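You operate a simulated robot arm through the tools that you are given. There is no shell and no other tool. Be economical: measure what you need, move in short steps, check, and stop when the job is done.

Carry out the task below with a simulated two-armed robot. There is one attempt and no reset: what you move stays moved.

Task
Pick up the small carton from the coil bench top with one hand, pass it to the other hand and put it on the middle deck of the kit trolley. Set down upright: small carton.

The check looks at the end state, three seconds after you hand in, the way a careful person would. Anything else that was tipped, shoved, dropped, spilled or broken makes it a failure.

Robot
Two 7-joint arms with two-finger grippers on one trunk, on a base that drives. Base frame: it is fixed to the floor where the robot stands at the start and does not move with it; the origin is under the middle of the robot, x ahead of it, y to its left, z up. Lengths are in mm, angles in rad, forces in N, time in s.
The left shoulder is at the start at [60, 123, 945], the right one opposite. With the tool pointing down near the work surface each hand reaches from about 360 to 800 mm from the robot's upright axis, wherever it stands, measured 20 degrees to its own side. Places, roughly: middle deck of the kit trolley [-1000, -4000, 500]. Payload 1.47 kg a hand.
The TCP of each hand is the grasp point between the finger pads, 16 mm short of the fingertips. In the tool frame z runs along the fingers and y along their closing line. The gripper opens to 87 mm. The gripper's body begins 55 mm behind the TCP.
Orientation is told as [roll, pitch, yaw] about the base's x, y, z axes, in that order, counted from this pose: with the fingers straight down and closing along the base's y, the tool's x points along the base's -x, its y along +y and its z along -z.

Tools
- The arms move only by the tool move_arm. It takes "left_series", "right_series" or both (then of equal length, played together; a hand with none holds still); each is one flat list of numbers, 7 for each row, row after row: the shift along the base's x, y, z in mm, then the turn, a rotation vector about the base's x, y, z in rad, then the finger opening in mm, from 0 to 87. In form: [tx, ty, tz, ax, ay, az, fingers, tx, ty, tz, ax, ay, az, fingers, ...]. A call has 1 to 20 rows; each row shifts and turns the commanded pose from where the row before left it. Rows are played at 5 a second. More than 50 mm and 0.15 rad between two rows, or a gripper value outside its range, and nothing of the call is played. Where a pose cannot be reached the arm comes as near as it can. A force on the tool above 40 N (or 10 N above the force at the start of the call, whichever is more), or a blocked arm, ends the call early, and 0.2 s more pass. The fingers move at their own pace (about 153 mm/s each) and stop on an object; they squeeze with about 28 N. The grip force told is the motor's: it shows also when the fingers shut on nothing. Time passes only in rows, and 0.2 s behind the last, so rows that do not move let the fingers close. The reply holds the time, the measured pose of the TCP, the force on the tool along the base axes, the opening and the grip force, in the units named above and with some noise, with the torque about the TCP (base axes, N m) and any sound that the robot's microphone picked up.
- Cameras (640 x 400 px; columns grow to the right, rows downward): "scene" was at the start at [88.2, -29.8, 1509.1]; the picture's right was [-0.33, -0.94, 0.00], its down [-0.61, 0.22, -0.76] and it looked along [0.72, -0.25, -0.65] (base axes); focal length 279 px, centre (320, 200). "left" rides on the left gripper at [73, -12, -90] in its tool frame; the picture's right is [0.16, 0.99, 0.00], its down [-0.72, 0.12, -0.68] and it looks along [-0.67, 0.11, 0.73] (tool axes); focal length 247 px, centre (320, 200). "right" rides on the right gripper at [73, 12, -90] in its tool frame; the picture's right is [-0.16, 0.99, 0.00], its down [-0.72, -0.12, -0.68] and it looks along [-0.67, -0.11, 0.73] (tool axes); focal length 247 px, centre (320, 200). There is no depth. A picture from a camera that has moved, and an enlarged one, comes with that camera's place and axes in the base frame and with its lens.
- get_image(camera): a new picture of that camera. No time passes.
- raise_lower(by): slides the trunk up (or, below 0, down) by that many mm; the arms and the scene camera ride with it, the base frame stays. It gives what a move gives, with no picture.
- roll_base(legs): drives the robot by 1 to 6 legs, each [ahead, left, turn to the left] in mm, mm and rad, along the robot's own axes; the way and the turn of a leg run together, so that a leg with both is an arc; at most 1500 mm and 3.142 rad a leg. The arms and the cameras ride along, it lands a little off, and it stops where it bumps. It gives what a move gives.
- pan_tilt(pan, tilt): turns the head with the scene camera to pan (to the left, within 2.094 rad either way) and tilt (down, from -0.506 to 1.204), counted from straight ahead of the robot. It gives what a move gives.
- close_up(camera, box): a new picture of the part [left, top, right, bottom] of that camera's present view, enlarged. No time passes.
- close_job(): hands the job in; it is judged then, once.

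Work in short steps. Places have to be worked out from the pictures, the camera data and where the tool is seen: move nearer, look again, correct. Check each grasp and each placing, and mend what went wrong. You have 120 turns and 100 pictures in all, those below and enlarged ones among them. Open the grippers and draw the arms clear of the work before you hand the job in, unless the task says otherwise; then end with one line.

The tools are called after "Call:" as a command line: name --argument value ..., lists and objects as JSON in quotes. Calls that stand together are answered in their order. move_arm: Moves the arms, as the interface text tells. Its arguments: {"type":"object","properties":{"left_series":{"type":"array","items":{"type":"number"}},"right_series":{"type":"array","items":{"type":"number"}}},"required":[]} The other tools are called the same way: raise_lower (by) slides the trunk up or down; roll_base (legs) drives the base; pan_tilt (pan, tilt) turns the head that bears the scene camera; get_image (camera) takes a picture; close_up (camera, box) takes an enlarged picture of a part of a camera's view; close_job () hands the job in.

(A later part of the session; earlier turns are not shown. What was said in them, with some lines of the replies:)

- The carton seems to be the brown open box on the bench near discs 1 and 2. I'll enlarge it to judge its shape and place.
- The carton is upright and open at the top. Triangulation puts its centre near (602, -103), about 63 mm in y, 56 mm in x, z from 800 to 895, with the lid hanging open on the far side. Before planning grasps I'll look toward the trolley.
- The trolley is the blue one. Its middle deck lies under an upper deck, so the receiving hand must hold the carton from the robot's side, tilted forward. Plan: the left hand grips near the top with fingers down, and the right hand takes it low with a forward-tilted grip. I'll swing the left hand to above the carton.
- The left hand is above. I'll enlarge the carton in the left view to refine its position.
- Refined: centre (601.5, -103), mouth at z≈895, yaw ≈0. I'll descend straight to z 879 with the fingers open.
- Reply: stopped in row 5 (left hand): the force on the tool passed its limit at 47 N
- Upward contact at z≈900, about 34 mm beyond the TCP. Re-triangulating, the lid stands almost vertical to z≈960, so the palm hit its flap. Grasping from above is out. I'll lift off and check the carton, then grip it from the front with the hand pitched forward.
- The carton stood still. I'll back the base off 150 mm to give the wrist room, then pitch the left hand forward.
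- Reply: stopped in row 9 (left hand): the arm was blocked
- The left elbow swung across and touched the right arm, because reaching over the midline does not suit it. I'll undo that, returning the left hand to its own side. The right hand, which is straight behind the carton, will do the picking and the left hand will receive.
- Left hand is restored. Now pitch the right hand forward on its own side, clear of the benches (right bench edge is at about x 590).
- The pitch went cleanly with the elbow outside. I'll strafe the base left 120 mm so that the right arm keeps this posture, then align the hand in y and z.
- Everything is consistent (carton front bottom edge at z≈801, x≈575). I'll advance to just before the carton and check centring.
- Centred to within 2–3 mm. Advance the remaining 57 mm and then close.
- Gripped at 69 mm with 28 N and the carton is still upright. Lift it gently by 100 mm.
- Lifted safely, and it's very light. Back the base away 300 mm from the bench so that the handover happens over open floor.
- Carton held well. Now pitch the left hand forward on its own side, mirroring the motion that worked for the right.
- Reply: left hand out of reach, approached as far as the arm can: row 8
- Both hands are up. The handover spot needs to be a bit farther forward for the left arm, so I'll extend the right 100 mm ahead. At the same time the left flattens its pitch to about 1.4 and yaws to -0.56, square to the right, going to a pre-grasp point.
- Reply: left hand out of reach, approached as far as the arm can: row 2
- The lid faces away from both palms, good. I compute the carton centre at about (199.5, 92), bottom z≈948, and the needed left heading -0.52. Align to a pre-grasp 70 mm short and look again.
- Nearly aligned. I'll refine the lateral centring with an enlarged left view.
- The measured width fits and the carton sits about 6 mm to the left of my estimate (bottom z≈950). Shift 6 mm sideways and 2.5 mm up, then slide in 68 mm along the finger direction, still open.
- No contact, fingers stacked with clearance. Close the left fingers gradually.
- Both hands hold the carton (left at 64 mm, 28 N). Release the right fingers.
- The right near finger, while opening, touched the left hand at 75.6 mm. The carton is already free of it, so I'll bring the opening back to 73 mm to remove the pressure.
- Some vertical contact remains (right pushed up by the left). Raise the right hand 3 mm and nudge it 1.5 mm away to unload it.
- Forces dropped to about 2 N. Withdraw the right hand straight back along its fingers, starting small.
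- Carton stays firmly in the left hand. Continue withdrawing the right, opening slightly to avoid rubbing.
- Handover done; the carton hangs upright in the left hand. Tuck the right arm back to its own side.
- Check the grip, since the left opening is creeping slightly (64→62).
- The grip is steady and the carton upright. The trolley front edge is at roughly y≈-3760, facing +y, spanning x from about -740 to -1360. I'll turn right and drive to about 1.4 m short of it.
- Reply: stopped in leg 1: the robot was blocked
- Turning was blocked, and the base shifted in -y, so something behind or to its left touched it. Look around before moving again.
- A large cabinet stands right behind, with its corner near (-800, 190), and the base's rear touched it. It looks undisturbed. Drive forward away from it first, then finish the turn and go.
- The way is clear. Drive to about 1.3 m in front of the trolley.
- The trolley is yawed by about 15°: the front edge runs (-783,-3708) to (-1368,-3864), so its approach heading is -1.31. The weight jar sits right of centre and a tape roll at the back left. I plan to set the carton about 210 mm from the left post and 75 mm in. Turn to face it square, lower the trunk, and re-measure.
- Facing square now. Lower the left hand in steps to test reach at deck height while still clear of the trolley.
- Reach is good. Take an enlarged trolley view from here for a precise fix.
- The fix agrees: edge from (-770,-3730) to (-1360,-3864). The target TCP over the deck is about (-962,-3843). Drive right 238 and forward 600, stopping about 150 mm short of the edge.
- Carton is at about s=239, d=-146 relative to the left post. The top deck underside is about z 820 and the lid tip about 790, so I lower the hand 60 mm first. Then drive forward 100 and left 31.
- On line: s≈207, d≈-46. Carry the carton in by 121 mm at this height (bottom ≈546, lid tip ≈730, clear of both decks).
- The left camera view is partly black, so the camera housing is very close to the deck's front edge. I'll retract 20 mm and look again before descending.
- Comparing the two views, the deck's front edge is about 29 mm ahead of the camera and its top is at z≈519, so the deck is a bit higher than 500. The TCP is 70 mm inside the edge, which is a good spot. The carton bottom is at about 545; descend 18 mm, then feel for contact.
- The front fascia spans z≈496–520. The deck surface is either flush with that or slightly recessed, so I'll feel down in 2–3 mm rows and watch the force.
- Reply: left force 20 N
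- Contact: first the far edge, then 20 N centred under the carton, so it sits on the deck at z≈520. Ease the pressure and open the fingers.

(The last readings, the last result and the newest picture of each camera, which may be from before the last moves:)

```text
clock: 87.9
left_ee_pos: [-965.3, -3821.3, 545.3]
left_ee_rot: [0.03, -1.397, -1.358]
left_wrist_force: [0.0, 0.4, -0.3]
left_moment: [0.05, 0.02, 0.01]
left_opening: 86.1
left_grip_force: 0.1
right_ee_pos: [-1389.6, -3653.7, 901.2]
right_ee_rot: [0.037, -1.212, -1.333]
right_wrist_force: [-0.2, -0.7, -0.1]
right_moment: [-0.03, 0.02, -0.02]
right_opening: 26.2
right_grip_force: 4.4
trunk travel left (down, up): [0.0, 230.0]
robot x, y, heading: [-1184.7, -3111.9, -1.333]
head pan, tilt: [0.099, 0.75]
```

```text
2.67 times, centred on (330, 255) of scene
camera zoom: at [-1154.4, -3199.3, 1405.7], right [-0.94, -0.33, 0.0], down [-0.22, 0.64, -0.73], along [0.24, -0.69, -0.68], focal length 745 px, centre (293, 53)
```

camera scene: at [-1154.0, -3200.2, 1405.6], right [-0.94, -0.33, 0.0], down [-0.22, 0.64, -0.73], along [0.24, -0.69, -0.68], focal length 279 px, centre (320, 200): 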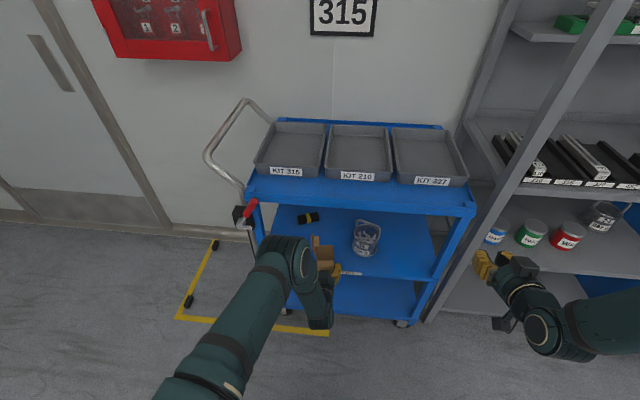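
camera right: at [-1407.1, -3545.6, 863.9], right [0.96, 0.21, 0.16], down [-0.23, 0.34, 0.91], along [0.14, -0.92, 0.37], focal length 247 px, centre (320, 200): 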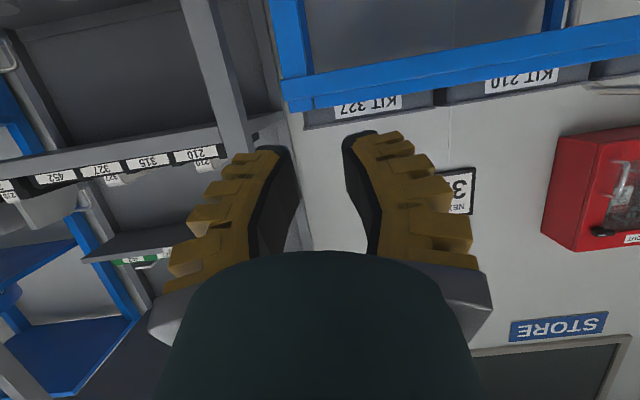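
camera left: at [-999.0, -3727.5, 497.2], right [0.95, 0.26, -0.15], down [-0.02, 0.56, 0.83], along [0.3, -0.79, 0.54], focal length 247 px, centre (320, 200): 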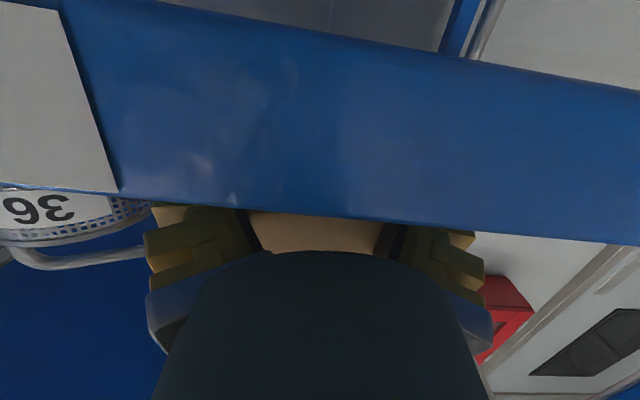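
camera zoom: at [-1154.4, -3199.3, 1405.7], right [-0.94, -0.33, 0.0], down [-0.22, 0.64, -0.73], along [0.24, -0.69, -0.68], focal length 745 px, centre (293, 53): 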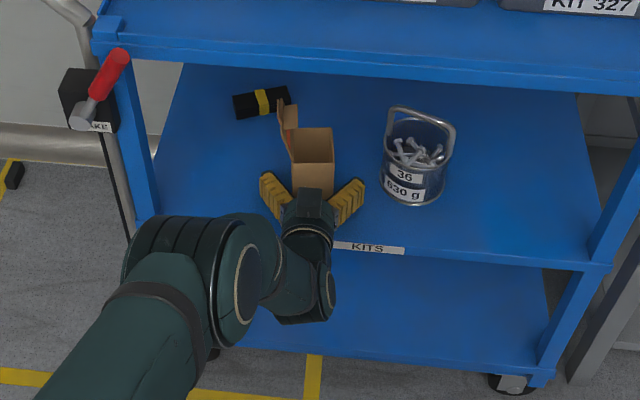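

Released and standing upright. Withdraw the hand straight back, level, out of the trolley.

Call:
move_arm --left_series '[-3.6, 14.6, 0, 0, 0, 0, 86, -6, 24.3, 0, 0, 0, 0, 86, -8, 34, 0, 0, 0, 0, 86, -8, 34, 0, 0, 0, 0, 86, -8, 34, 0, 0, 0, 0, 86, 0, 0, 0, 0, 0, 0, 86]'

Call:
roll_base --legs '[[-350, 0, 0]]'

Call:
pan_tilt --pan 0.1 --tilt 0.6

Call:
get_image --camera "scene"

Call:
get_image --camera "left"

```text
clock: 89.3
left_ee_pos: [-998.4, -3679.3, 545.2]
left_ee_rot: [0.027, -1.399, -1.355]
left_wrist_force: [0.1, -0.5, 0.4]
left_moment: [-0.01, -0.02, 0.04]
left_opening: 86.4
left_grip_force: 0.0
right_ee_pos: [-1389.9, -3652.6, 901.9]
right_ee_rot: [0.036, -1.213, -1.333]
right_wrist_force: [0.1, -0.5, -0.7]
right_moment: [0.0, -0.01, 0.0]
right_opening: 26.2
right_grip_force: 5.0
trunk travel left (down, up): [0.0, 230.0]
robot x, y, heading: [-1183.8, -3110.7, -1.333]
head pan, tilt: [0.099, 0.75]
```

```text
clock: 91.6
left_ee_pos: [-1080.2, -3334.7, 545.9]
left_ee_rot: [0.028, -1.4, -1.357]
left_wrist_force: [-0.4, -0.1, 0.1]
left_moment: [0.02, 0.01, -0.01]
left_opening: 86.3
left_grip_force: 0.0
right_ee_pos: [-1472.8, -3309.5, 901.1]
right_ee_rot: [0.037, -1.215, -1.333]
right_wrist_force: [0.5, 0.2, -0.6]
right_moment: [0.03, 0.02, 0.02]
right_opening: 26.2
right_grip_force: 4.5
trunk travel left (down, up): [0.0, 230.0]
robot x, y, heading: [-1266.7, -2769.5, -1.33]
head pan, tilt: [0.099, 0.75]
```

```text
clock: 92.3
left_ee_pos: [-1080.8, -3335.6, 545.3]
left_ee_rot: [0.03, -1.396, -1.357]
left_wrist_force: [-0.4, 0.4, 0.7]
left_moment: [0.02, 0.01, -0.02]
left_opening: 86.3
left_grip_force: 0.0
right_ee_pos: [-1471.6, -3309.4, 901.1]
right_ee_rot: [0.035, -1.216, -1.333]
right_wrist_force: [-0.7, -0.5, 0.1]
right_moment: [0.01, -0.03, 0.02]
right_opening: 26.3
right_grip_force: 4.7
trunk travel left (down, up): [0.0, 230.0]
robot x, y, heading: [-1259.8, -2763.8, -1.333]
head pan, tilt: [0.099, 0.6]
```

```text
36 pictures are left
camera scene: at [-1235.1, -2860.6, 1418.6], right [-0.94, -0.33, 0.0], down [-0.19, 0.53, -0.82], along [0.27, -0.78, -0.57], focal length 279 px, centre (320, 200)
```

scene: 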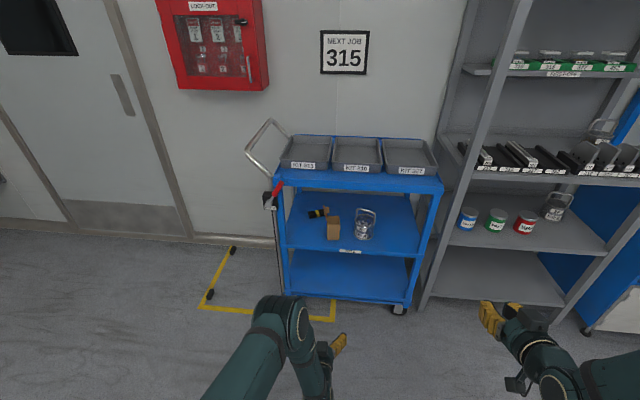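

```text
35 pictures are left
camera left: at [-1114.9, -3241.0, 487.5], right [0.95, 0.27, -0.15], down [-0.02, 0.56, 0.83], along [0.3, -0.79, 0.54], focal length 247 px, centre (320, 200)
```

left: 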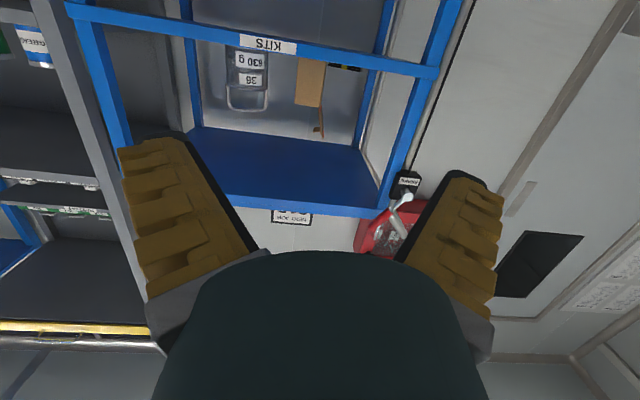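

The carton appears upright on the middle deck. Verify enlarged, and open the right gripper too.

Call:
close_up --camera "scene" --box '[290, 190, 410, 270]'

Call:
move_arm --right_series '[0, 0, 0, 0, 0, 0, 87, 0, 0, 0, 0, 0, 0, 87, 0, 0, 0, 0, 0, 0, 87]'

```text
5.00 times, centred on (350, 230) of scene
camera zoom: at [-1235.1, -2860.6, 1418.6], right [-0.94, -0.33, 0.0], down [-0.19, 0.53, -0.82], along [0.27, -0.78, -0.57], focal length 1397 px, centre (170, 50)
```

zoom: 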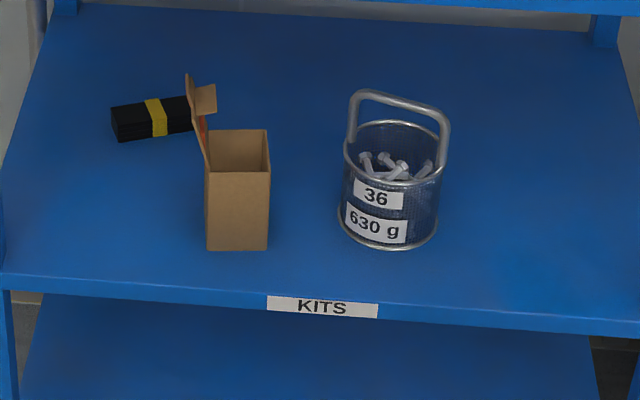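

```text
clock: 93.1
left_ee_pos: [-1080.8, -3335.2, 544.3]
left_ee_rot: [0.03, -1.398, -1.356]
left_wrist_force: [0.5, -0.1, 0.1]
left_moment: [0.02, 0.03, -0.01]
left_opening: 86.4
left_grip_force: 0.1
right_ee_pos: [-1472.2, -3309.1, 901.0]
right_ee_rot: [0.036, -1.215, -1.333]
right_wrist_force: [-0.6, -0.4, -0.2]
right_moment: [0.03, -0.02, 0.03]
right_opening: 87.1
right_grip_force: 0.0
trunk travel left (down, up): [0.0, 230.0]
robot x, y, heading: [-1261.1, -2762.5, -1.334]
head pan, tilt: [0.099, 0.6]
```

The carton stands upright on the middle deck. Its neighbours are untouched, both grippers are open and the arms are clear, so I'm handing in.

Call:
close_job

```text
The job is handed in.
```

The small carton stands upright on the kit trolley's middle deck; the right hand picked it up from the coil bench and passed it to the left, which set it down. On the way the left palm pressed the carton's lid, the arms touched each other, and the base bumped the cabinet behind the start position. I saw nothing tipped or moved in any picture, but I looked at the cabinet only once, right after the bump.
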